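You operate a simulated robot arm through the tools that you are given. There is no shell and no other tool.

You are at the controls of a simulated robot arm. One attempt, no reset.

## Task
Run the green motor and turn the load up till TRIP lights.
Fine: then switch off, turn the load knob to 0 and reset.

It is judged by the outcome, as a careful person would: the job done as asked, and still so three seconds after it is handed in. It fails if anything else is knocked over, pushed out of place, dropped, spilled or broken.

## Robot
A 6-joint arm with a two-finger parallel gripper, fixed in place. Base frame: the origin is at the foot of the arm, x ahead of it, y to its left, z up. Readings come in m, rad, newtons and seconds.
With the tool pointing down near the work surface it reaches from about 0.38 to 0.88 m from the base axis. Its first joint turns from -2.007 to 2.007 rad. Payload 3.43 kg.
The tool frame sits at the grasp point between the pads (the TCP): z along the fingers, y along the line on which they close. The tips reach 0.034 m beyond it. The gripper opens to 0.128 m. The fingers are 0.024 m wide and 0.012 m thick; the gripper's body (0.048 by 0.13 m) begins 0.096 m behind the TCP.
Orientation is that of the tool frame in the base frame, as a unit quaternion [w, x, y, z]. With the fingers straight down and closing along the base's y, the tool's x points along the base's -x, its y along +y and its z along -z.

## Interface
- The arm moves only by the tool jog_arm. Its argument "moves" is a list of rows, each a list of 6 numbers: the shift along the base's x, y, z in m, then the turn, a rotation vector about the base's x, y, z in degrees. In form: [[tx, ty, tz, ax, ay, az], ...]. A call has 1 to 20 rows; each row shifts and turns the commanded pose from where the row before left it. "claw" is the finger opening in m, from 0 to 0.128, set as the call begins (left out, the last holds). Each row takes 0.2 s and may step no farther than 0.05 m and 0.15 rad from the row before; otherwise, or with a gripper value out of range, the whole call is refused. Where a pose cannot be reached the arm comes as near as it can. A force on the tool above 90 N (or 10 N above the force at the start of the call, whichever is more), or a blocked arm, ends the call early, and 0.2 s more pass. The fingers move at their own pace (about 0.108 m/s each) and stop on an object; they squeeze with about 42 N. The grip force told is the motor's: it shows also when the fingers shut on nothing. Time passes only in rows, and 0.2 s behind the last, so rows that do not move let the fingers close. It gives the time, the measured TCP pose, the force on the tool (base axes), the opening and the grip force at its end, in the units of the frame above (readings bear some noise), with the torque about the TCP (base axes, N m) and any sound that the robot's microphone picked up.
- Cameras (640 x 400 px; columns grow to the right, rows downward): "scene" is fixed at [0.0516, 0.6491, 1.6177]; the picture's right is [-0.53, -0.85, 0.00], its down [-0.64, 0.40, -0.66] and it looks along [0.56, -0.35, -0.75] (base axes); focal length 289 px, centre (320, 200). "wrist" rides on the gripper at [0.076, -0.011, -0.16] in the tool frame; the picture's right is [0.15, 0.99, 0.00], its down [-0.88, 0.13, -0.46] and it looks along [-0.45, 0.07, 0.89] (tool axes); focal length 234 px, centre (320, 200). There is no depth. A picture from a camera that has moved, and an enlarged one, comes with that camera's place and axes in the base frame and with its lens.
- grab_frame(camera): a new picture of that camera. It takes no simulated time.
- raise_lower(by): slides the trunk up (or, below 0, down) by that many m; the arm rides with it, the base frame stays. It gives what a move gives, with no picture.
- inspect(camera, box): a new picture of the part [left, top, right, bottom] of that camera's present view, enlarged. It takes no simulated time.
- finish_job(): hands the job in; it is judged then, once.

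Places have to be worked out from the pictures, the camera data and where the tool is seen. Open the gripper and draw the arm clear of the work before you hand the job in, unless the task says otherwise.

The tools are called as a command line: name --pt "numbers of a row" for each row, then --argument value for the rest, lists and objects as JSON in quotes. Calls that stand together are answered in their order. jog_arm: Moves the arm, as the interface text tells. Its arguments: {"type":"object","properties":{"moves":{"type":"array","items":{"type":"array","items":{"type":"number"}}},"claw":{"type":"number"}},"required":["moves"]} The other tools are called the same way: raise_lower (by) slides the trunk up or down; grab_frame (camera) takes a picture; inspect (camera, box) takes an enlarged picture of a part of a camera's view; finish_job () hands the job in.

At the start:

```text
time: 0.0
eef_pos: [0.5411, 0.1714, 1.247]
orientation: [0.0, 0.0, 1.0, 0.0]
force: [-0.9, -0.6, -0.9]
torque: [0.0, 0.01, -0.01]
opening: 0.128
gripper_force: 0.0
trunk travel left (down, up): [-0.625, 0.165]
```

scene: 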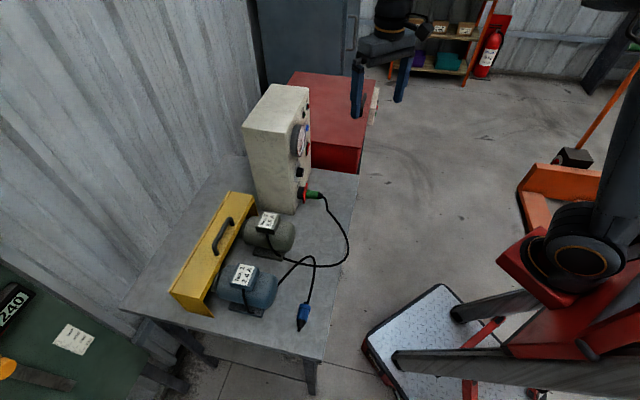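
wrist: 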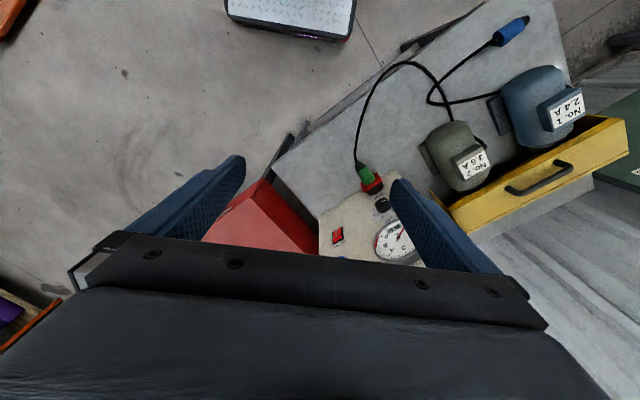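

The scene shows a test box on a table with two motors, a green plug near the box and a blue plug loose. I look closer at both views before moving.

inspect --camera "scene" --box '[220, 70, 360, 220]'

inspect --camera "scene" --box '[150, 170, 370, 340]'

inspect --camera "wrist" --box '[300, 150, 460, 270]'

inspect --camera "wrist" --box '[400, 0, 640, 200]'

```text
2.67 times, centred on (290, 145) of scene
camera zoom: at [0.0516, 0.6491, 1.6177], right [-0.53, -0.85, 0.0], down [-0.64, 0.4, -0.66], along [0.56, -0.35, -0.75], focal length 771 px, centre (400, 347)
```

zoom: 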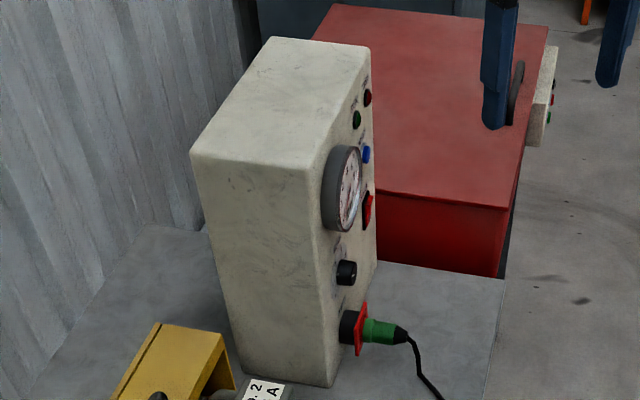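

```text
2.35 times, centred on (260, 255) of scene
camera zoom: at [0.0516, 0.6491, 1.6177], right [-0.53, -0.85, 0.0], down [-0.64, 0.4, -0.66], along [0.56, -0.35, -0.75], focal length 680 px, centre (461, 71)
```

zoom: 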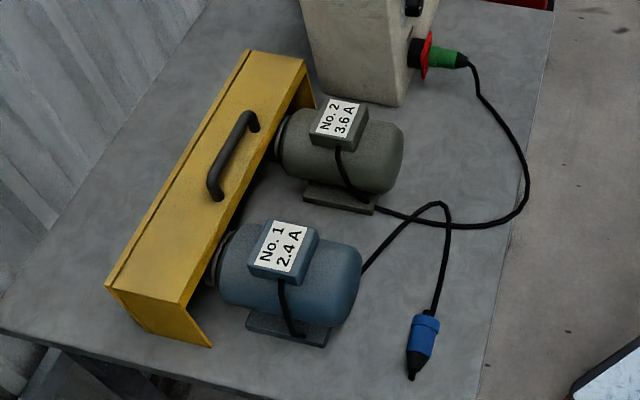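

```text
3.33 times, centred on (380, 210) of wrist
camera zoom: at [0.4652, 0.1617, 1.4054], right [-0.15, 0.99, 0.0], down [0.88, 0.13, 0.46], along [0.45, 0.07, -0.89], focal length 781 px, centre (120, 167)
```

zoom: 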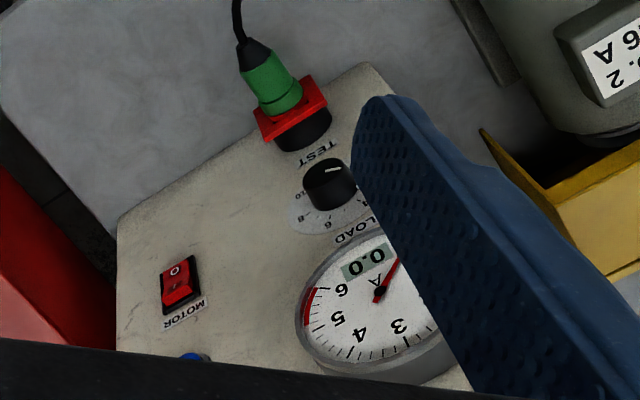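

```text
2.00 times, centred on (520, 100) of wrist
camera zoom: at [0.4652, 0.1617, 1.4054], right [-0.15, 0.99, 0.0], down [0.88, 0.13, 0.46], along [0.45, 0.07, -0.89], focal length 468 px, centre (-80, 400)
```

zoom: 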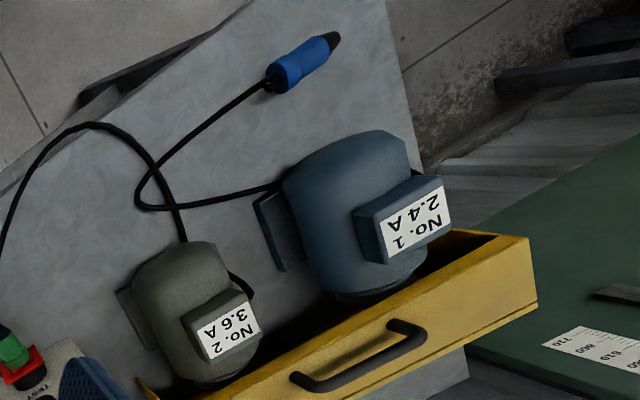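

The green motor (No. 2, 3.6 A) already appears plugged in with its green plug in the TEST socket. Triangulating, the LOAD knob is near (0.681, 0.333, 0.96), the MOTOR switch near (0.772, 0.251, 0.96) and the blue button near (0.766, 0.253, 1.05), so the panel faces about (-0.67, -0.745, 0). I start turning the tool toward the panel, yaw first and then part of the pitch.

jog_arm --pt "0 0 0 0 0 8" --pt "0 0 0 0 0 8" --pt "0 0 0 0 0 8" --pt "0 0 0 0 0 8" --pt "0 0 0 0 0 8" --pt "0 0 0 0 0 8" --pt "0 0 0 6 -5.38 0" --pt "0 0 0 6 -5.38 0" --pt "0 0 0 6 -5.38 0" --pt "0 0 0 6 -5.38 0"

```text
time: 2.2
eef_pos: [0.5407, 0.1721, 1.2466]
orientation: [0.254, -0.391, 0.878, 0.113]
force: [-0.4, 0.5, 0.1]
torque: [0.03, 0.05, -0.01]
opening: 0.1282
gripper_force: 0.0
trunk travel left (down, up): [-0.625, 0.165]
```

The pose was tracked well. I look through both cameras now.

grab_frame --camera "wrist"

grab_frame --camera "scene"

```text
taken
camera wrist: at [0.4495, 0.0543, 1.3397], right [-0.82, 0.57, -0.08], down [0.24, 0.46, 0.86], along [0.52, 0.68, -0.51], focal length 234 px, centre (320, 200)
```

wrist: 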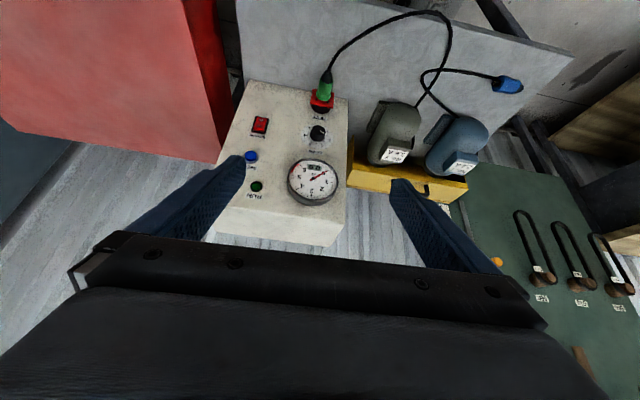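

```text
taken
```

scene: 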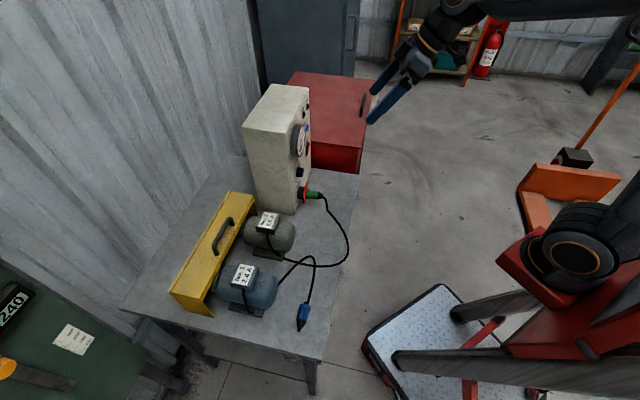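

Good view of the panel. I zoom in on its labels and pointer.

inspect --camera "wrist" --box '[220, 60, 380, 160]'

inspect --camera "wrist" --box '[230, 130, 350, 230]'

inspect --camera "wrist" --box '[330, 0, 540, 180]'

```text
4.00 times, centred on (300, 110) of wrist
camera zoom: at [0.4495, 0.0543, 1.3397], right [-0.82, 0.57, -0.08], down [0.24, 0.46, 0.86], along [0.52, 0.68, -0.51], focal length 937 px, centre (400, 560)
```

zoom: 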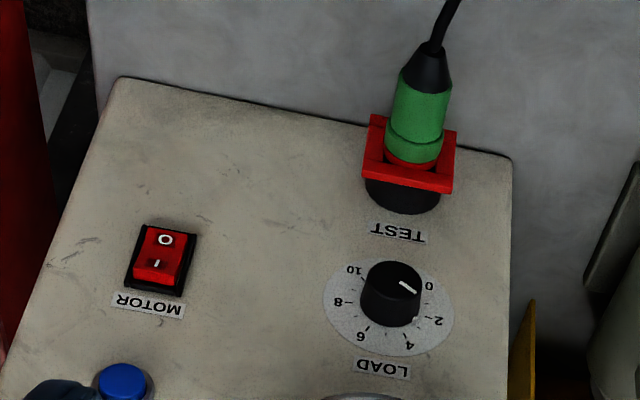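

```text
4.00 times, centred on (290, 180) of wrist
camera zoom: at [0.4495, 0.0543, 1.3397], right [-0.82, 0.57, -0.08], down [0.24, 0.46, 0.86], along [0.52, 0.68, -0.51], focal length 937 px, centre (440, 280)
```

zoom: 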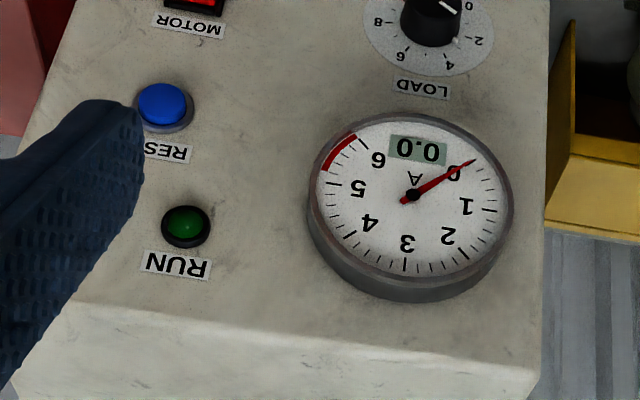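

```text
2.22 times, centred on (435, 90) of wrist
camera zoom: at [0.4495, 0.0543, 1.3397], right [-0.82, 0.57, -0.08], down [0.24, 0.46, 0.86], along [0.52, 0.68, -0.51], focal length 520 px, centre (64, 444)
```

zoom: 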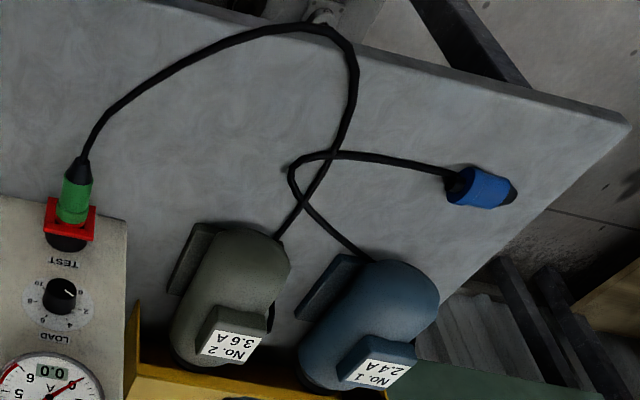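

The green plug in TEST leads to motor No. 2 (green), so it is already connected. I look closely at the knob's pointer and the switch.

inspect --camera "wrist" --box '[296, 118, 340, 158]'

inspect --camera "wrist" --box '[240, 106, 290, 146]'

inspect --camera "wrist" --box '[300, 70, 350, 120]'

```text
10.00 times, centred on (318, 138) of wrist
camera zoom: at [0.4495, 0.0543, 1.3397], right [-0.82, 0.57, -0.08], down [0.24, 0.46, 0.86], along [0.52, 0.68, -0.51], focal length 2342 px, centre (340, 820)
```

zoom: 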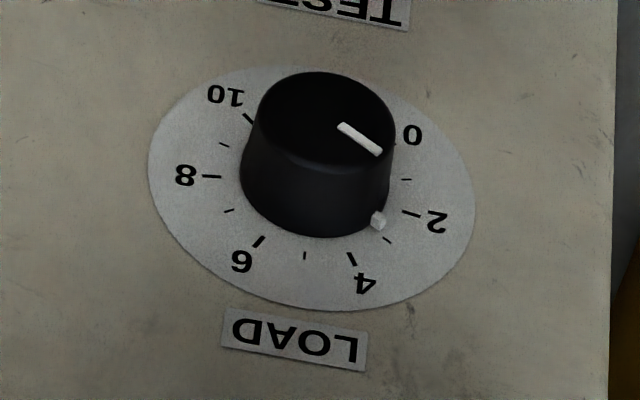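

```text
10.00 times, centred on (265, 126) of wrist
camera zoom: at [0.4495, 0.0543, 1.3397], right [-0.82, 0.57, -0.08], down [0.24, 0.46, 0.86], along [0.52, 0.68, -0.51], focal length 2342 px, centre (870, 940)
```

zoom: 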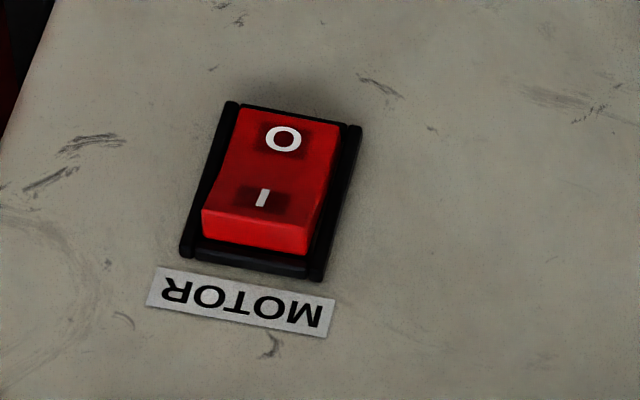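

```text
8.00 times, centred on (325, 95) of wrist
camera zoom: at [0.4495, 0.0543, 1.3397], right [-0.82, 0.57, -0.08], down [0.24, 0.46, 0.86], along [0.52, 0.68, -0.51], focal length 1873 px, centre (280, 1040)
```

zoom: 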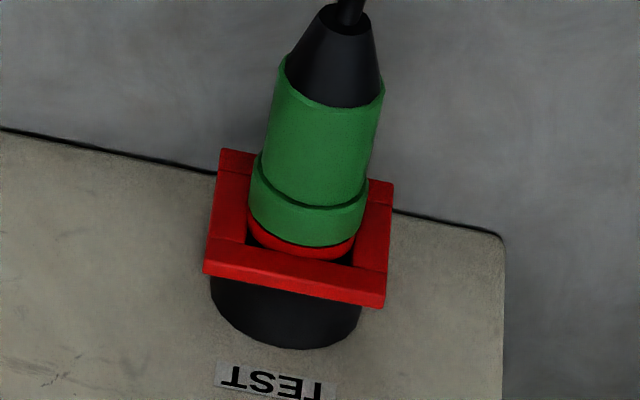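

The LOAD knob's pointer seems to sit around 2.8–3 now, and the switch rocker shows I standing proud, so it's off. I carry on pitching the tool to horizontal and lower the height some, standing well off the panel.

jog_arm --pt "0 0 0 6.05 -5.6 -0.25" --pt "0 0 0 6.05 -5.6 -0.25" --pt "0 0 0 6.05 -5.6 -0.25" --pt "0 0 0 6.05 -5.6 -0.25" --pt "0 0 0 6.05 -5.6 -0.25" --pt "0 0 0 6.05 -5.6 -0.25" --pt "0 0 0 6.05 -5.6 0"

```text
time: 3.8
eef_pos: [0.5415, 0.1707, 1.2447]
orientation: [0.65, -0.277, 0.65, 0.279]
force: [-0.8, 0.0, -0.1]
torque: [-0.06, 0.03, -0.05]
opening: 0.128
gripper_force: 0.1
trunk travel left (down, up): [-0.625, 0.165]
```

Tool is horizontal, heading about 46.3°, 0.21 m in front of the panel. I estimate the table at z≈0.79 and the box top at 1.15; I lower the trunk in part and check.

raise_lower --by -0.2

grab_frame --camera "scene"

grab_frame --camera "wrist"

```text
time: 6.0
eef_pos: [0.5605, 0.1726, 1.0468]
orientation: [0.649, -0.278, 0.651, 0.28]
force: [0.9, -0.5, -0.1]
torque: [-0.04, -0.01, 0.03]
opening: 0.1279
gripper_force: 0.0
trunk travel left (down, up): [-0.425, 0.365]
```

```text
taken
```

scene: 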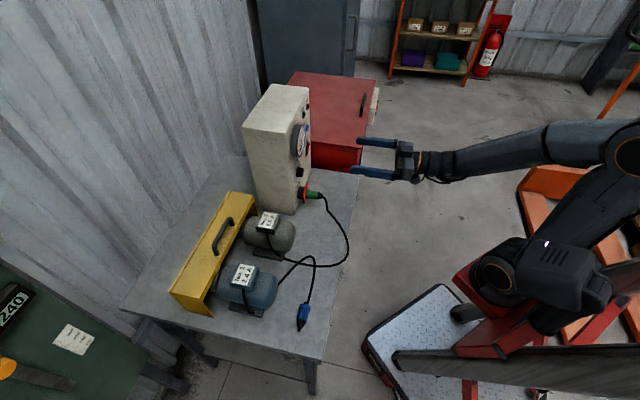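

```text
taken
camera wrist: at [0.4587, 0.0493, 0.9704], right [-0.72, 0.68, -0.14], down [-0.41, -0.24, 0.88], along [0.57, 0.69, 0.45], focal length 234 px, centre (320, 200)
```

wrist: 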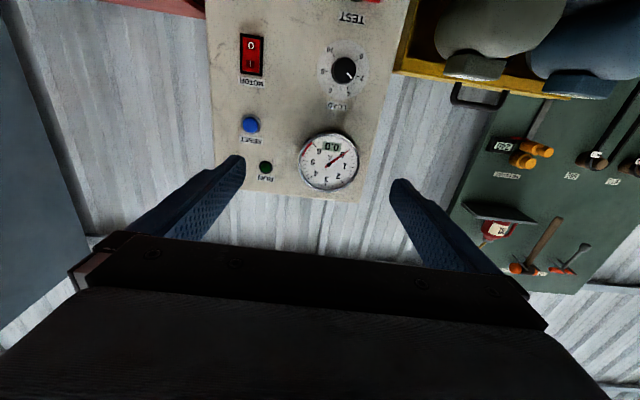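

The drop was clean (x shifted by ~2 cm). I zoom in on the panel to refine positions.

inspect --camera "wrist" --box '[210, 0, 410, 125]'

inspect --camera "wrist" --box '[220, 100, 380, 200]'

inspect --camera "scene" --box '[280, 70, 420, 220]'

```text
3.20 times, centred on (310, 62) of wrist
camera zoom: at [0.4587, 0.0493, 0.9704], right [-0.72, 0.68, -0.14], down [-0.41, -0.24, 0.88], along [0.57, 0.69, 0.45], focal length 749 px, centre (352, 640)
```

zoom: 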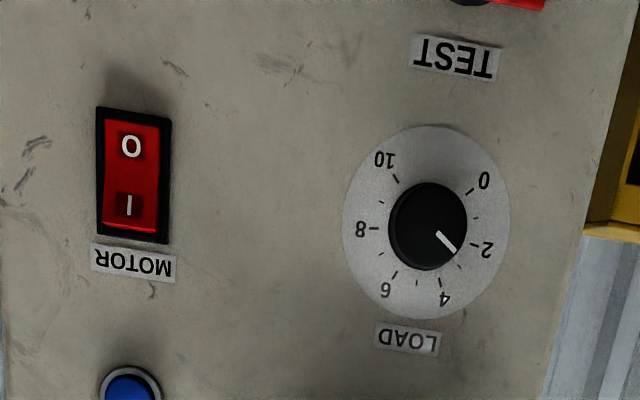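

```text
4.00 times, centred on (300, 150) of wrist
camera zoom: at [0.4587, 0.0493, 0.9704], right [-0.72, 0.68, -0.14], down [-0.41, -0.24, 0.88], along [0.57, 0.69, 0.45], focal length 937 px, centre (400, 400)
```

zoom: 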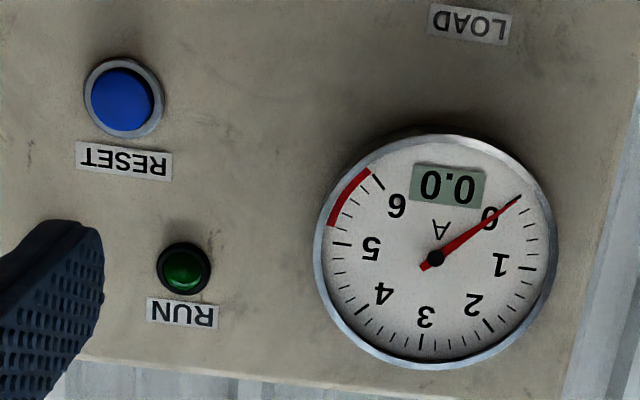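

```text
2.67 times, centred on (350, 145) of scene
camera zoom: at [0.0516, 0.6491, 1.6177], right [-0.53, -0.85, 0.0], down [-0.64, 0.4, -0.66], along [0.56, -0.35, -0.75], focal length 771 px, centre (240, 347)
```

zoom: 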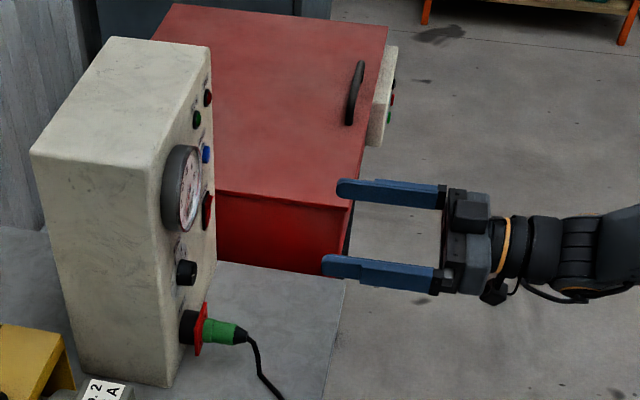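

The panel readings agree: knob pointer ≈2.75, rocker I end up top is proud (off), RESET blue above it. I close the fingers and line up in front of the upper (I) half of the switch, keeping my distance.

jog_arm --pt "0.0194 -0.0188 -0.0197 0 0 0" --pt "0.0194 -0.0188 -0.0197 0 0 0" --pt "0.0194 -0.0188 -0.0197 0 0 0" --pt "0.0194 -0.0188 -0.0197 0 0 0" --pt "0 0 0 0 0 0" --claw 0

grab_frame --camera "wrist"

```text
time: 7.2
eef_pos: [0.6409, 0.0973, 0.9659]
orientation: [0.648, -0.278, 0.651, 0.28]
force: [0.4, -0.3, -0.2]
torque: [0.02, 0.05, -0.01]
opening: 0.0
gripper_force: 33.0
trunk travel left (down, up): [-0.425, 0.365]
```

```text
taken
camera wrist: at [0.5375, -0.0265, 0.8899], right [-0.72, 0.68, -0.14], down [-0.41, -0.24, 0.88], along [0.57, 0.69, 0.45], focal length 234 px, centre (320, 200)
```

wrist: 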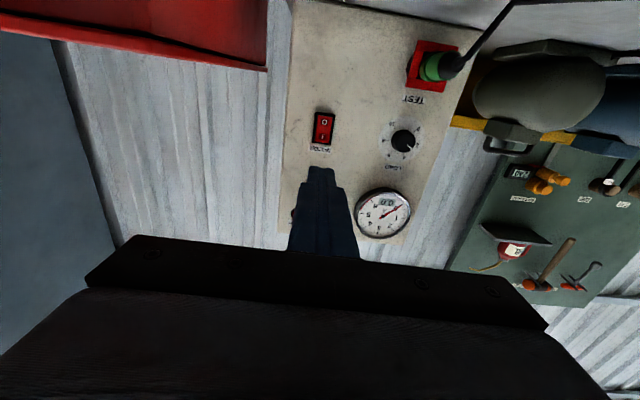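

Fingers are closed and roughly in line with the switch. I zoom in to check the alignment of the tip line with the I end.

inspect --camera "wrist" --box '[280, 100, 360, 180]'

inspect --camera "scene" --box '[270, 70, 410, 220]'

```text
5.00 times, centred on (320, 140) of wrist
camera zoom: at [0.5375, -0.0265, 0.8899], right [-0.72, 0.68, -0.14], down [-0.41, -0.24, 0.88], along [0.57, 0.69, 0.45], focal length 1171 px, centre (320, 500)
```

zoom: 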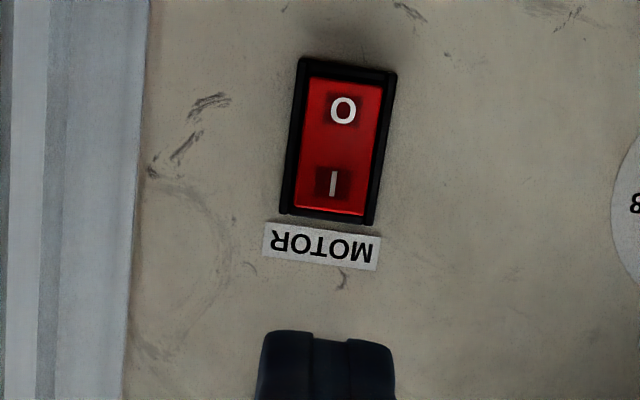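

```text
2.67 times, centred on (340, 145) of scene
camera zoom: at [0.0516, 0.6491, 1.6177], right [-0.53, -0.85, 0.0], down [-0.64, 0.4, -0.66], along [0.56, -0.35, -0.75], focal length 771 px, centre (267, 347)
```

zoom: 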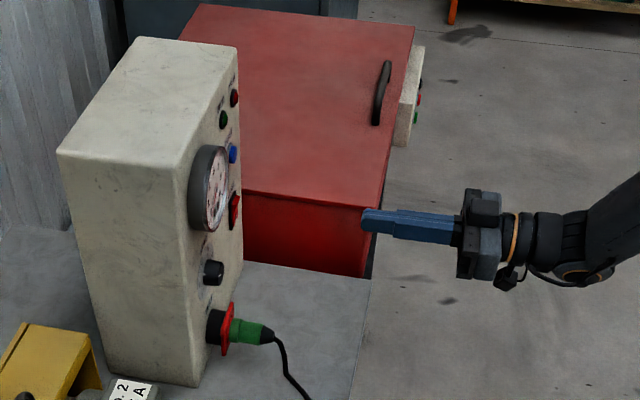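

The tip line sits about 4–5 mm to the right (as one reads the panel) of the switch. I pitch the tool 12° down so its upper edge leads onto the I end, correct sideways, and go in to about 3 cm away.

jog_arm --pt "-0.0032 0.0031 0 -4.3 4.2 0" --pt "0 0 0 -4.3 4.2 0" --pt "0.0243 0.0252 0 0 0 0" --pt "0.0243 0.0252 0 0 0 0" --pt "0.0243 0.0252 0 0 0 0" --pt "0.0243 0.0252 0 0 0 0"

grab_frame --camera "wrist"

inspect --camera "scene" --box '[260, 70, 400, 220]'

```text
time: 8.6
eef_pos: [0.7324, 0.2001, 0.9665]
orientation: [0.577, -0.305, 0.715, 0.25]
force: [-1.0, 0.1, 1.0]
torque: [-0.03, -0.01, -0.03]
opening: 0.0
gripper_force: 32.6
trunk travel left (down, up): [-0.425, 0.365]
```

```text
taken
camera wrist: at [0.6207, 0.0692, 0.926], right [-0.74, 0.66, -0.14], down [-0.27, -0.1, 0.96], along [0.62, 0.74, 0.26], focal length 234 px, centre (320, 200)
```

wrist: 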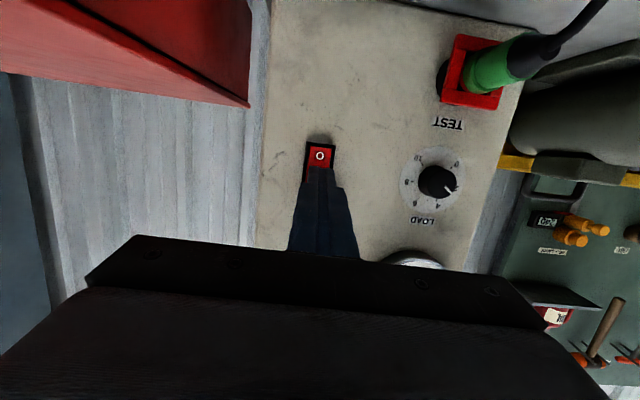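

```text
2.67 times, centred on (330, 145) of scene
camera zoom: at [0.0516, 0.6491, 1.6177], right [-0.53, -0.85, 0.0], down [-0.64, 0.4, -0.66], along [0.56, -0.35, -0.75], focal length 771 px, centre (293, 347)
```

zoom: 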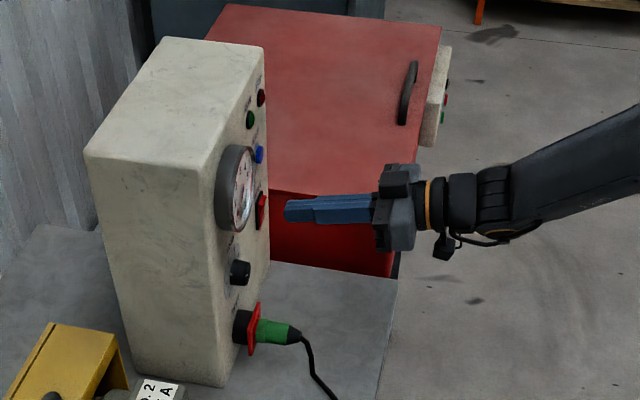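

Alignment with the rocker looks right; about 3 cm remain. I advance most of that, then creep.

jog_arm --pt "0.0087 0.009 0 0 0 0" --pt "0.0087 0.009 0 0 0 0" --pt "0.0035 0.0036 0 0 0 0"

inspect --camera "wrist" --box '[260, 110, 380, 210]'

inspect --camera "scene" --box '[270, 80, 350, 180]'

```text
time: 9.4
eef_pos: [0.7526, 0.2208, 0.9685]
orientation: [0.577, -0.305, 0.716, 0.25]
force: [-11.6, -7.7, 1.5]
torque: [0.03, -0.09, 0.03]
opening: 0.0
gripper_force: 33.3
trunk travel left (down, up): [-0.425, 0.365]
```

```text
4.00 times, centred on (320, 160) of wrist
camera zoom: at [0.6413, 0.0892, 0.9269], right [-0.74, 0.66, -0.14], down [-0.27, -0.1, 0.96], along [0.62, 0.74, 0.25], focal length 937 px, centre (320, 360)
```

zoom: 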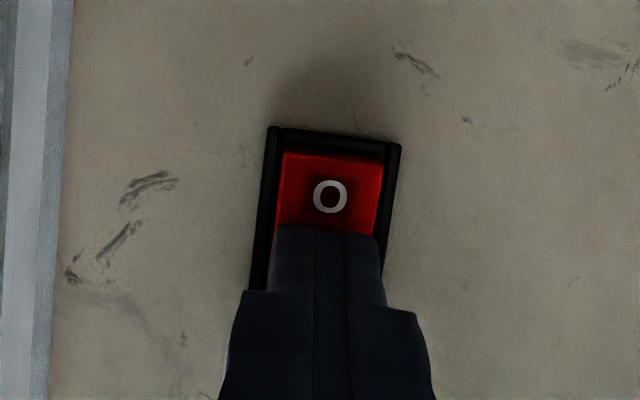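

```text
4.00 times, centred on (310, 130) of scene
camera zoom: at [0.0516, 0.6491, 1.6177], right [-0.53, -0.85, 0.0], down [-0.64, 0.4, -0.66], along [0.56, -0.35, -0.75], focal length 1156 px, centre (360, 480)
```

zoom: 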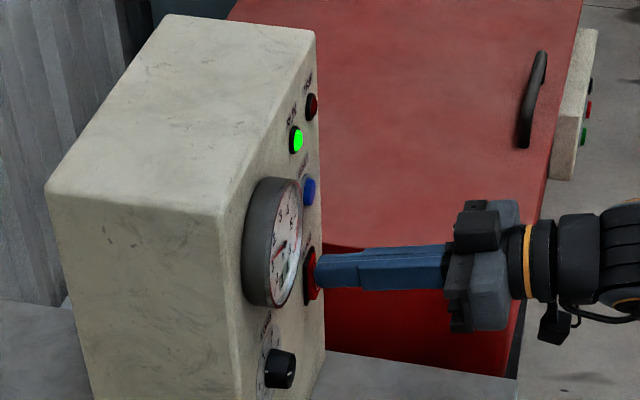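

The RUN lamp is lit green: the switch is on. I back off and read the panel.

jog_arm --pt "-0.0139 -0.0144 0 0 0 0" --pt "-0.0243 -0.0252 0 0 0 0" --pt "-0.0243 -0.0252 0 0 0 0" --pt "-0.0243 -0.0252 0 4.3 -4.2 0" --pt "0 0 0 4.3 -4.2 0"

grab_frame --camera "wrist"

inspect --camera "scene" --box '[270, 80, 350, 180]'

```text
time: 10.6
eef_pos: [0.6656, 0.1329, 0.968]
orientation: [0.649, -0.278, 0.65, 0.28]
force: [0.3, -0.5, 0.2]
torque: [0.02, 0.01, -0.02]
opening: 0.0001
gripper_force: 33.0
trunk travel left (down, up): [-0.425, 0.365]
```

```text
taken
camera wrist: at [0.5646, 0.0107, 0.8904], right [-0.72, 0.68, -0.14], down [-0.41, -0.24, 0.88], along [0.57, 0.69, 0.45], focal length 234 px, centre (320, 200)
```

wrist: 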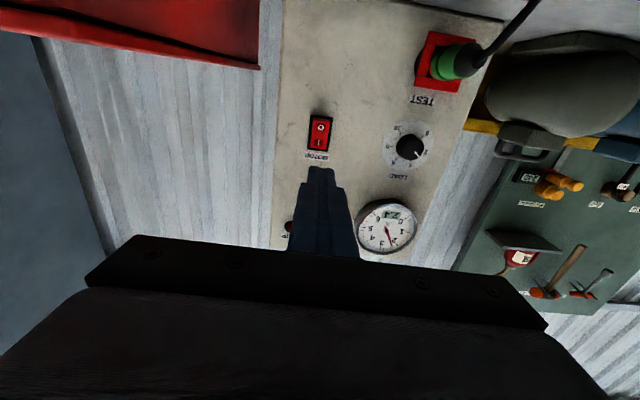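

```text
4.00 times, centred on (310, 130) of scene
camera zoom: at [0.0516, 0.6491, 1.6177], right [-0.53, -0.85, 0.0], down [-0.64, 0.4, -0.66], along [0.56, -0.35, -0.75], focal length 1156 px, centre (360, 480)
```

zoom: 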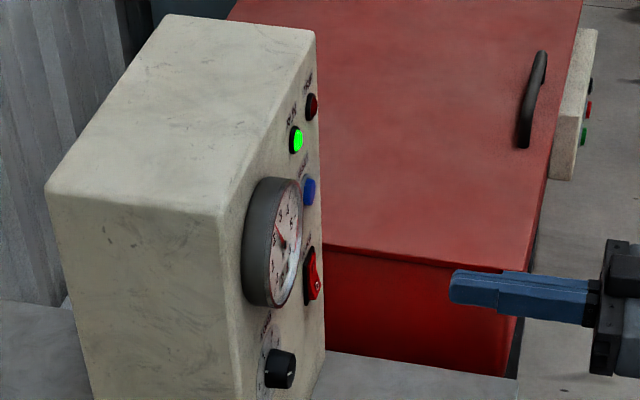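

RUN stays lit and the meter reads about 2.4 with TRIP dark. Next I open the gripper and shift left in front of the LOAD knob.

jog_arm --pt "-0.03 0.029 -0.004 0 0 0" --pt "-0.03 0.029 -0.004 0 0 0" --pt "-0.03 0.029 -0.004 0 0 0" --pt "0 0 0 0 0 0" --claw 0.07

grab_frame --camera "wrist"

inspect --camera "wrist" --box '[260, 80, 390, 180]'

```text
time: 11.6
eef_pos: [0.5865, 0.219, 0.9566]
orientation: [0.648, -0.279, 0.65, 0.281]
force: [0.4, 0.2, 0.3]
torque: [-0.03, 0.0, 0.0]
opening: 0.0698
gripper_force: 0.0
out of reach, approached as far as the arm can: row 3
trunk travel left (down, up): [-0.425, 0.365]
```

```text
taken
camera wrist: at [0.4839, 0.0964, 0.8802], right [-0.72, 0.68, -0.14], down [-0.41, -0.24, 0.88], along [0.57, 0.69, 0.45], focal length 234 px, centre (320, 200)
```

wrist: 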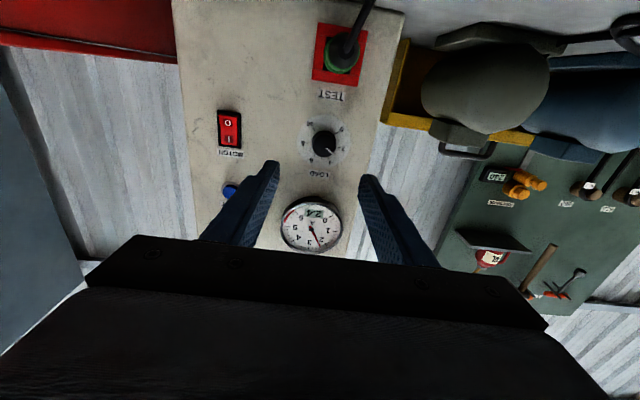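

```text
4.00 times, centred on (325, 130) of wrist
camera zoom: at [0.4839, 0.0964, 0.8802], right [-0.72, 0.68, -0.14], down [-0.41, -0.24, 0.88], along [0.57, 0.69, 0.45], focal length 937 px, centre (300, 480)
```

zoom: 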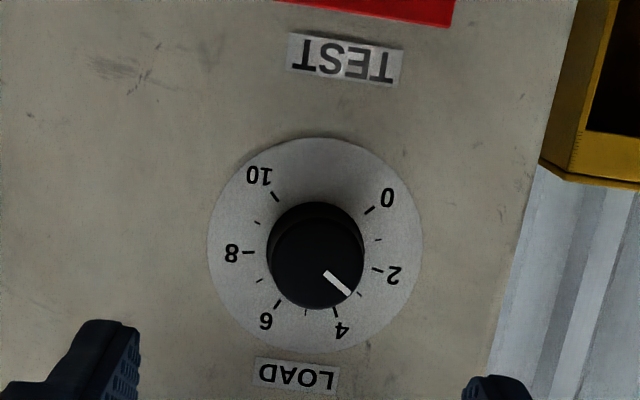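

The knob centre works out at lateral 5 mm further left and z≈0.953. I roll the gripper back 50° (counter-clockwise seen from the front) to leave travel for turning up, and centre on the knob axis.

jog_arm --pt "0.0029 0.0104 -0.0036 -5.79 -5.99 0" --pt "0 0 0 -5.79 -5.99 0" --pt "0 0 0 -5.79 -5.99 0" --pt "0 0 0 -5.79 -5.99 0" --pt "0 0 0 -5.79 -5.99 0" --pt "0 0 0 -5.79 -5.99 0"

grab_frame --camera "wrist"

inspect --camera "scene" --box '[270, 70, 410, 220]'

```text
time: 13.0
eef_pos: [0.5939, 0.1507, 1.156]
orientation: [0.697, -0.531, 0.482, -0.015]
force: [-0.4, -0.2, 0.1]
torque: [0.01, -0.02, 0.02]
opening: 0.0701
gripper_force: 0.0
out of reach, approached as far as the arm can: row 2, 3, 4, 5, 6
trunk travel left (down, up): [-0.425, 0.365]
```

```text
taken
camera wrist: at [0.5303, -0.0098, 1.1191], right [-0.41, 0.35, -0.84], down [-0.85, 0.2, 0.49], along [0.34, 0.92, 0.22], focal length 234 px, centre (320, 200)
```

wrist: 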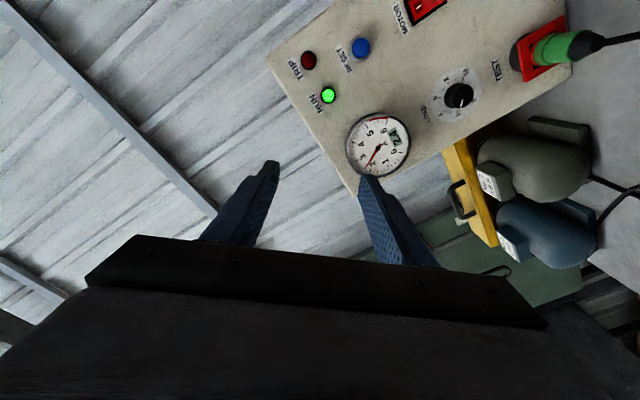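

```text
2.67 times, centred on (340, 145) of scene
camera zoom: at [0.0516, 0.6491, 1.6177], right [-0.53, -0.85, 0.0], down [-0.64, 0.4, -0.66], along [0.56, -0.35, -0.75], focal length 771 px, centre (267, 347)
```

zoom: 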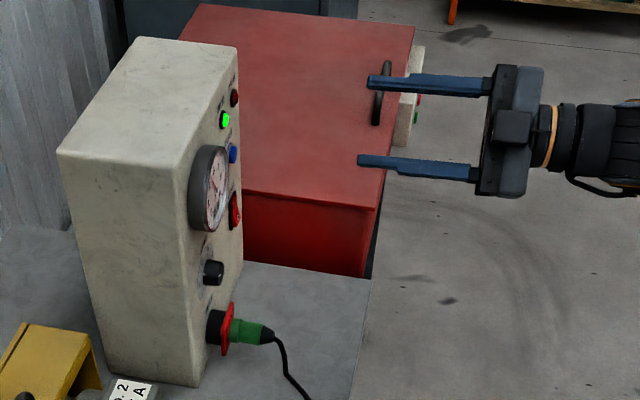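

The roll backward ran into a joint limit and the arm drifted up to z≈1.156 (tool still facing the panel, nothing touched). I undo the roll gradually and see how the commanded pose behaves.

jog_arm --pt "0 0 0 5.79 5.99 0" --pt "0 0 0 5.79 5.99 0"

```text
time: 13.6
eef_pos: [0.5949, 0.151, 1.1568]
orientation: [0.7, -0.453, 0.546, 0.082]
force: [-0.1, -0.9, 0.4]
torque: [-0.01, -0.02, -0.01]
opening: 0.0698
gripper_force: 0.0
trunk travel left (down, up): [-0.425, 0.365]
```

The command now starts from the measured pose, good. I roll the remaining way back to level here, high and clear.

jog_arm --pt "0 0 0 5.79 5.99 0" --pt "0 0 0 5.79 5.99 0" --pt "0 0 0 5.79 5.99 0" --pt "0 0 0 5.79 5.99 0"

```text
time: 14.6
eef_pos: [0.5939, 0.1508, 1.1558]
orientation: [0.649, -0.279, 0.65, 0.281]
force: [0.0, -0.4, 0.2]
torque: [0.01, -0.01, 0.03]
opening: 0.0699
gripper_force: 0.1
trunk travel left (down, up): [-0.425, 0.365]
```

Back level at z≈1.156. Lowering the trunk 0.2 m with this same arm posture (where the roll was reachable) should put the tool at knob height; I check the scene first.

grab_frame --camera "scene"

grab_frame --camera "wrist"

```text
taken
```

scene: 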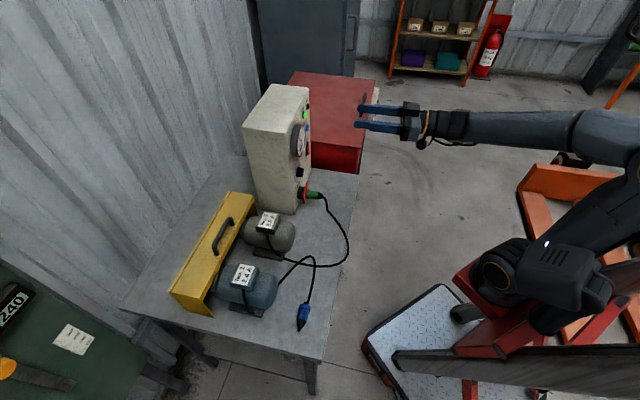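

```text
taken
camera wrist: at [0.4916, 0.0282, 1.0803], right [-0.72, 0.68, -0.14], down [-0.4, -0.24, 0.88], along [0.57, 0.69, 0.45], focal length 234 px, centre (320, 200)
```

wrist: 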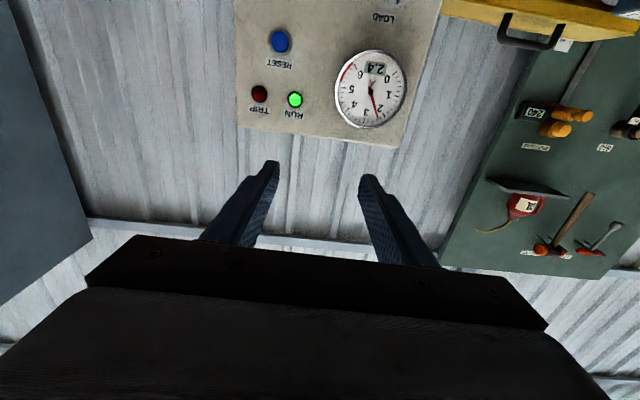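

The forearm is roughly level and the way below is clear. I lower the trunk 0.2 m.

raise_lower --by -0.2

grab_frame --camera "scene"

grab_frame --camera "wrist"

```text
time: 16.7
eef_pos: [0.6256, 0.1504, 0.9564]
orientation: [0.649, -0.279, 0.651, 0.28]
force: [0.0, -0.4, -0.1]
torque: [-0.01, 0.04, -0.02]
opening: 0.0698
gripper_force: 0.1
trunk travel left (down, up): [-0.225, 0.565]
```

```text
taken
```

scene: 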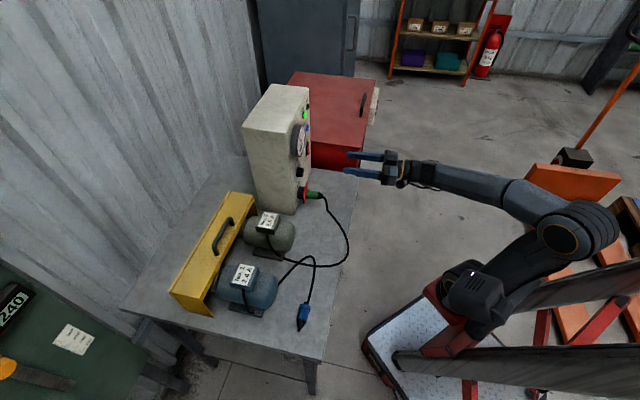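

```text
taken
camera wrist: at [0.5235, 0.0284, 0.8803], right [-0.72, 0.68, -0.14], down [-0.41, -0.24, 0.88], along [0.57, 0.69, 0.45], focal length 234 px, centre (320, 200)
```

wrist: 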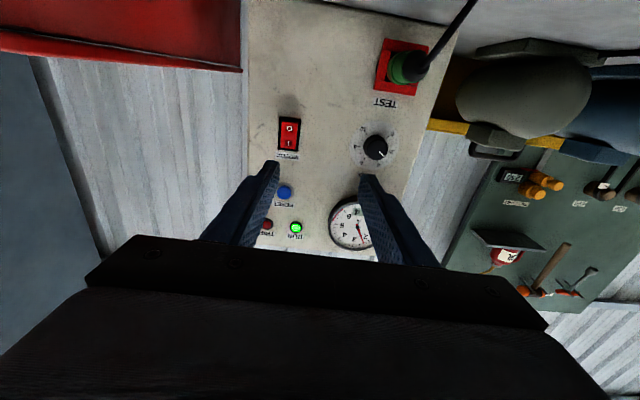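

The trunk move shifts x as well, but the pose is fine at z=0.956. I move sideways onto the knob axis at about 0.15 m from the panel.

jog_arm --pt "-0.0164 0.0415 -0.0017 0 0 0" --pt "-0.0163 0.0415 -0.0017 0 0 0" --pt "0 0 0 0 0 0"

```text
time: 17.5
eef_pos: [0.615, 0.2352, 0.9413]
orientation: [0.649, -0.278, 0.651, 0.28]
force: [-0.1, 0.4, -0.1]
torque: [-0.03, -0.01, -0.02]
opening: 0.0702
gripper_force: 0.0
out of reach, approached as far as the arm can: row 1, 2
trunk travel left (down, up): [-0.225, 0.565]
```

That standoff is too near the arm's base, so it stopped 2 cm off. Closer to the panel the reach is better, so I go in to about 2 cm short of the knob face on its axis.

jog_arm --pt "0.0133 0.0243 0.0059 0 0 0" --pt "0.0133 0.0244 0.0058 0 0 0" --pt "0 0 0 0 0 0"

grab_frame --camera "wrist"

```text
time: 18.3
eef_pos: [0.6425, 0.2844, 0.9531]
orientation: [0.648, -0.279, 0.65, 0.28]
force: [-0.4, 0.1, -0.1]
torque: [-0.01, 0.0, 0.01]
opening: 0.07
gripper_force: 0.1
trunk travel left (down, up): [-0.225, 0.565]
```

```text
taken
camera wrist: at [0.5412, 0.1616, 0.877], right [-0.72, 0.68, -0.14], down [-0.41, -0.24, 0.88], along [0.57, 0.69, 0.45], focal length 234 px, centre (320, 200)
```

wrist: 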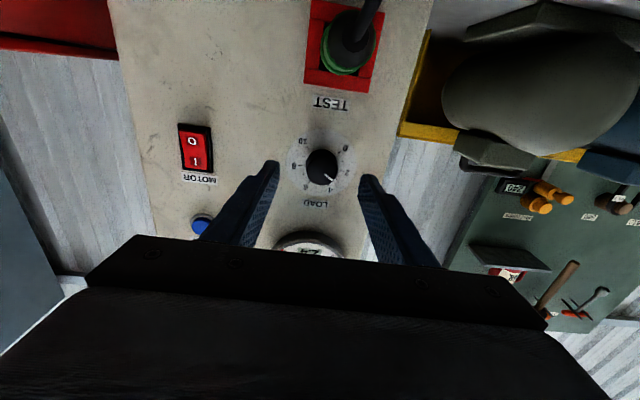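

Reached. I zoom in to check the centring on the knob.

inspect --camera "wrist" --box '[270, 120, 370, 220]'

inspect --camera "scene" --box '[270, 100, 350, 220]'

```text
4.00 times, centred on (320, 170) of wrist
camera zoom: at [0.5412, 0.1616, 0.877], right [-0.72, 0.68, -0.14], down [-0.41, -0.24, 0.88], along [0.57, 0.69, 0.45], focal length 937 px, centre (320, 320)
```

zoom: 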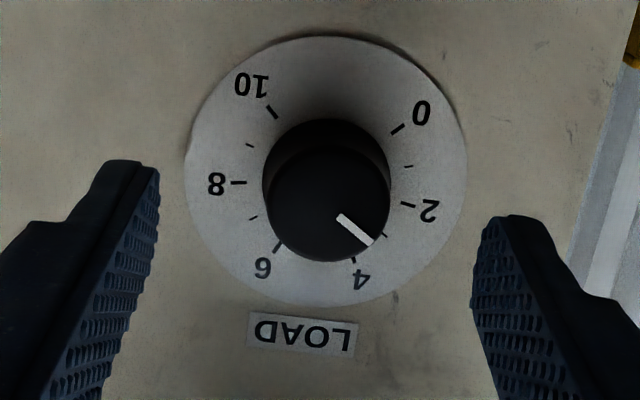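

```text
3.33 times, centred on (310, 160) of scene
camera zoom: at [0.0516, 0.6491, 1.6177], right [-0.53, -0.85, 0.0], down [-0.64, 0.4, -0.66], along [0.56, -0.35, -0.75], focal length 963 px, centre (353, 333)
```

zoom: 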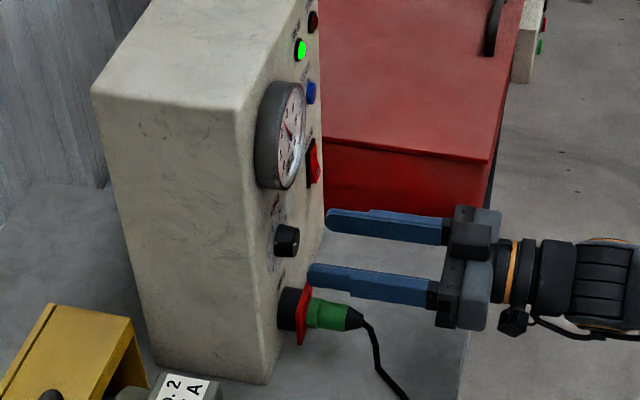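

Centred within ~2.5 mm; I correct that and test a small backward roll here (3 × 8°).

jog_arm --pt "-0.0019 0.0018 0.0017 -5.56 -5.75 0" --pt "0 0 0 -5.56 -5.75 0" --pt "0 0 0 -5.56 -5.75 0"

```text
time: 19.1
eef_pos: [0.6411, 0.2863, 0.9552]
orientation: [0.692, -0.409, 0.579, 0.137]
force: [-0.1, 0.4, 0.7]
torque: [-0.01, -0.04, -0.02]
opening: 0.0701
gripper_force: 0.0
trunk travel left (down, up): [-0.225, 0.565]
```

That roll is reachable here with the position held. I continue to about -48°.

jog_arm --pt "0 0 0 -5.56 -5.75 0" --pt "0 0 0 -5.56 -5.75 0" --pt "0 0 0 -5.56 -5.75 0"

inspect --camera "wrist" --box '[240, 80, 400, 220]'

inspect --camera "scene" --box '[270, 100, 350, 220]'

```text
time: 19.9
eef_pos: [0.6421, 0.2585, 0.9985]
orientation: [0.699, -0.524, 0.487, -0.004]
force: [0.1, -0.7, 1.1]
torque: [-0.03, 0.0, -0.02]
opening: 0.0703
gripper_force: 0.0
out of reach, approached as far as the arm can: row 2, 3
trunk travel left (down, up): [-0.225, 0.565]
```

```text
2.86 times, centred on (320, 150) of wrist
camera zoom: at [0.5775, 0.0987, 0.9581], right [-0.42, 0.37, -0.83], down [-0.84, 0.18, 0.51], along [0.34, 0.91, 0.23], focal length 669 px, centre (320, 343)
```

zoom: 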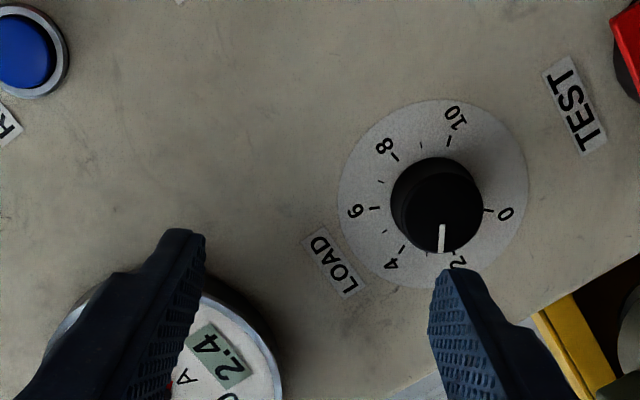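

```text
3.33 times, centred on (310, 160) of scene
camera zoom: at [0.0516, 0.6491, 1.6177], right [-0.53, -0.85, 0.0], down [-0.64, 0.4, -0.66], along [0.56, -0.35, -0.75], focal length 963 px, centre (353, 333)
```

zoom: 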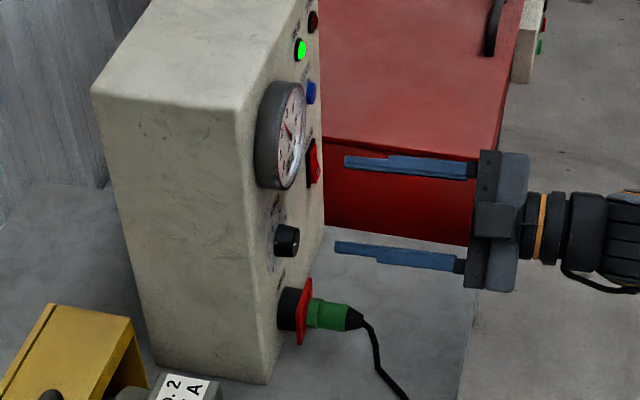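

The backward limit is near -32° here. I roll forward to -24° and return to the knob axis at the same standoff.

jog_arm --pt "0 0 0 5.56 5.75 0" --pt "0 0 0 5.56 5.75 0" --pt "0 0 0 5.56 5.75 0" --pt "-0.0006 0.0137 -0.0218 0 0 0" --pt "-0.0007 0.0138 -0.0219 0 0 0" --pt "0 0 0 0 0 0"

grab_frame --camera "wrist"

inspect --camera "wrist" --box '[270, 120, 370, 220]'

```text
time: 21.3
eef_pos: [0.6412, 0.2845, 0.9545]
orientation: [0.691, -0.408, 0.58, 0.138]
force: [0.6, 0.1, 0.1]
torque: [-0.01, -0.03, 0.02]
opening: 0.0701
gripper_force: 0.1
trunk travel left (down, up): [-0.225, 0.565]
```

```text
taken
camera wrist: at [0.56, 0.1418, 0.8902], right [-0.61, 0.58, -0.53], down [-0.66, 0.0, 0.76], along [0.44, 0.81, 0.38], focal length 234 px, centre (320, 200)
```

wrist: 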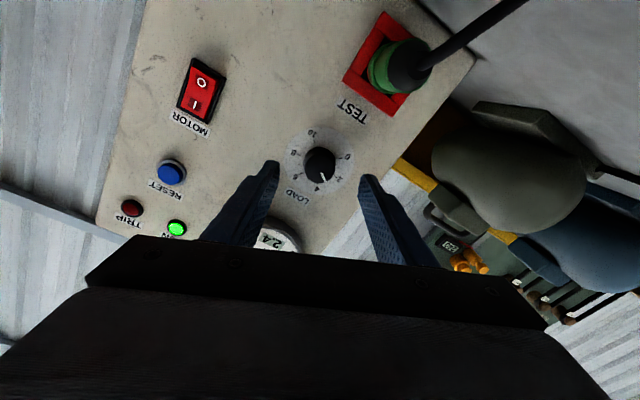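

```text
4.00 times, centred on (320, 170) of wrist
camera zoom: at [0.56, 0.1418, 0.8902], right [-0.61, 0.58, -0.53], down [-0.66, 0.0, 0.76], along [0.44, 0.81, 0.38], focal length 937 px, centre (320, 320)
```

zoom: 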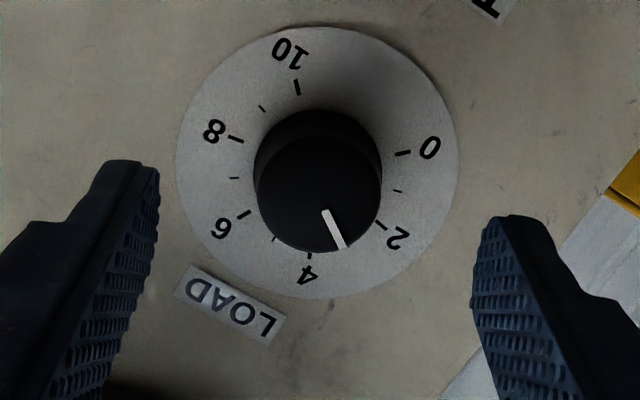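

Well centred now. I advance about 38 mm so the pads straddle the knob, without closing yet.

jog_arm --pt "0.0132 0.0137 0 0 0 0" --pt "0.0132 0.0137 0 0 0 0" --pt "0 0 0 0 0 0"

inspect --camera "wrist" --box '[260, 120, 380, 220]'

inspect --camera "scene" --box '[270, 100, 350, 220]'

```text
time: 22.1
eef_pos: [0.6674, 0.3128, 0.9557]
orientation: [0.692, -0.407, 0.58, 0.137]
force: [-0.1, 0.2, -0.4]
torque: [-0.01, -0.03, 0.0]
opening: 0.07
gripper_force: 0.0
trunk travel left (down, up): [-0.225, 0.565]
```

```text
4.00 times, centred on (320, 170) of wrist
camera zoom: at [0.5863, 0.169, 0.8908], right [-0.61, 0.58, -0.53], down [-0.66, 0.0, 0.76], along [0.44, 0.81, 0.38], focal length 937 px, centre (320, 320)
```

zoom: 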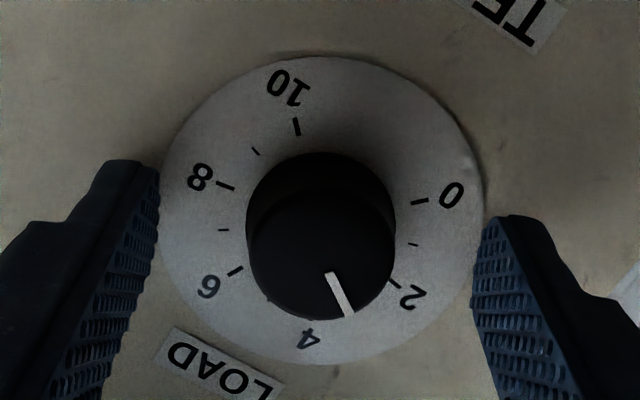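

```text
3.33 times, centred on (310, 160) of scene
camera zoom: at [0.0516, 0.6491, 1.6177], right [-0.53, -0.85, 0.0], down [-0.64, 0.4, -0.66], along [0.56, -0.35, -0.75], focal length 963 px, centre (353, 333)
```

zoom: 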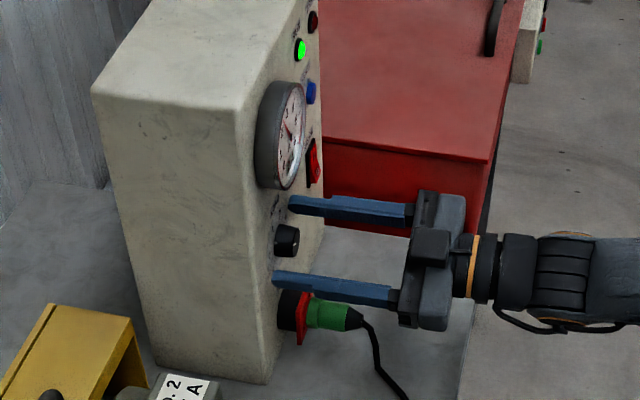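

Tips are just in front of the dial and the knob is between the pads. I go 3 mm deeper and close onto the knob.

jog_arm --pt "0.0021 0.0022 0 0 0 0"

jog_arm --pt "0 0 0 0 0 0" --pt "0 0 0 0 0 0" --pt "0 0 0 0 0 0" --claw 0

grab_frame --camera "wrist"

```text
time: 22.5
eef_pos: [0.6698, 0.3143, 0.9551]
orientation: [0.691, -0.408, 0.58, 0.139]
force: [-5.3, -4.1, 0.5]
torque: [0.02, -0.01, -0.25]
opening: 0.07
gripper_force: 0.0
trunk travel left (down, up): [-0.225, 0.565]
```

```text
time: 23.3
eef_pos: [0.6693, 0.3129, 0.9556]
orientation: [0.691, -0.407, 0.581, 0.139]
force: [2.6, -1.8, 2.3]
torque: [0.01, 0.0, -0.11]
opening: 0.0313
gripper_force: 45.1
trunk travel left (down, up): [-0.225, 0.565]
```

```text
taken
camera wrist: at [0.5882, 0.1708, 0.8905], right [-0.61, 0.58, -0.53], down [-0.66, 0.0, 0.76], along [0.44, 0.81, 0.38], focal length 234 px, centre (320, 200)
```

wrist: 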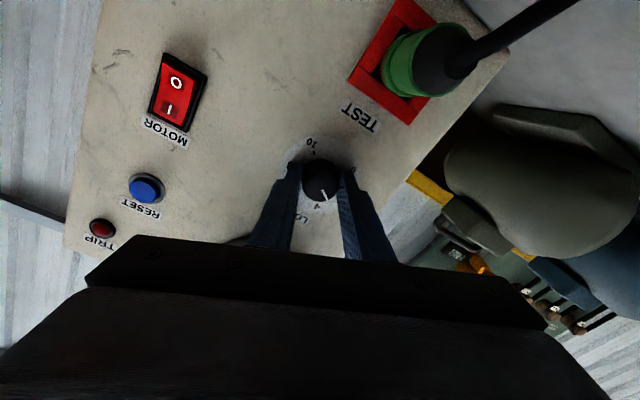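

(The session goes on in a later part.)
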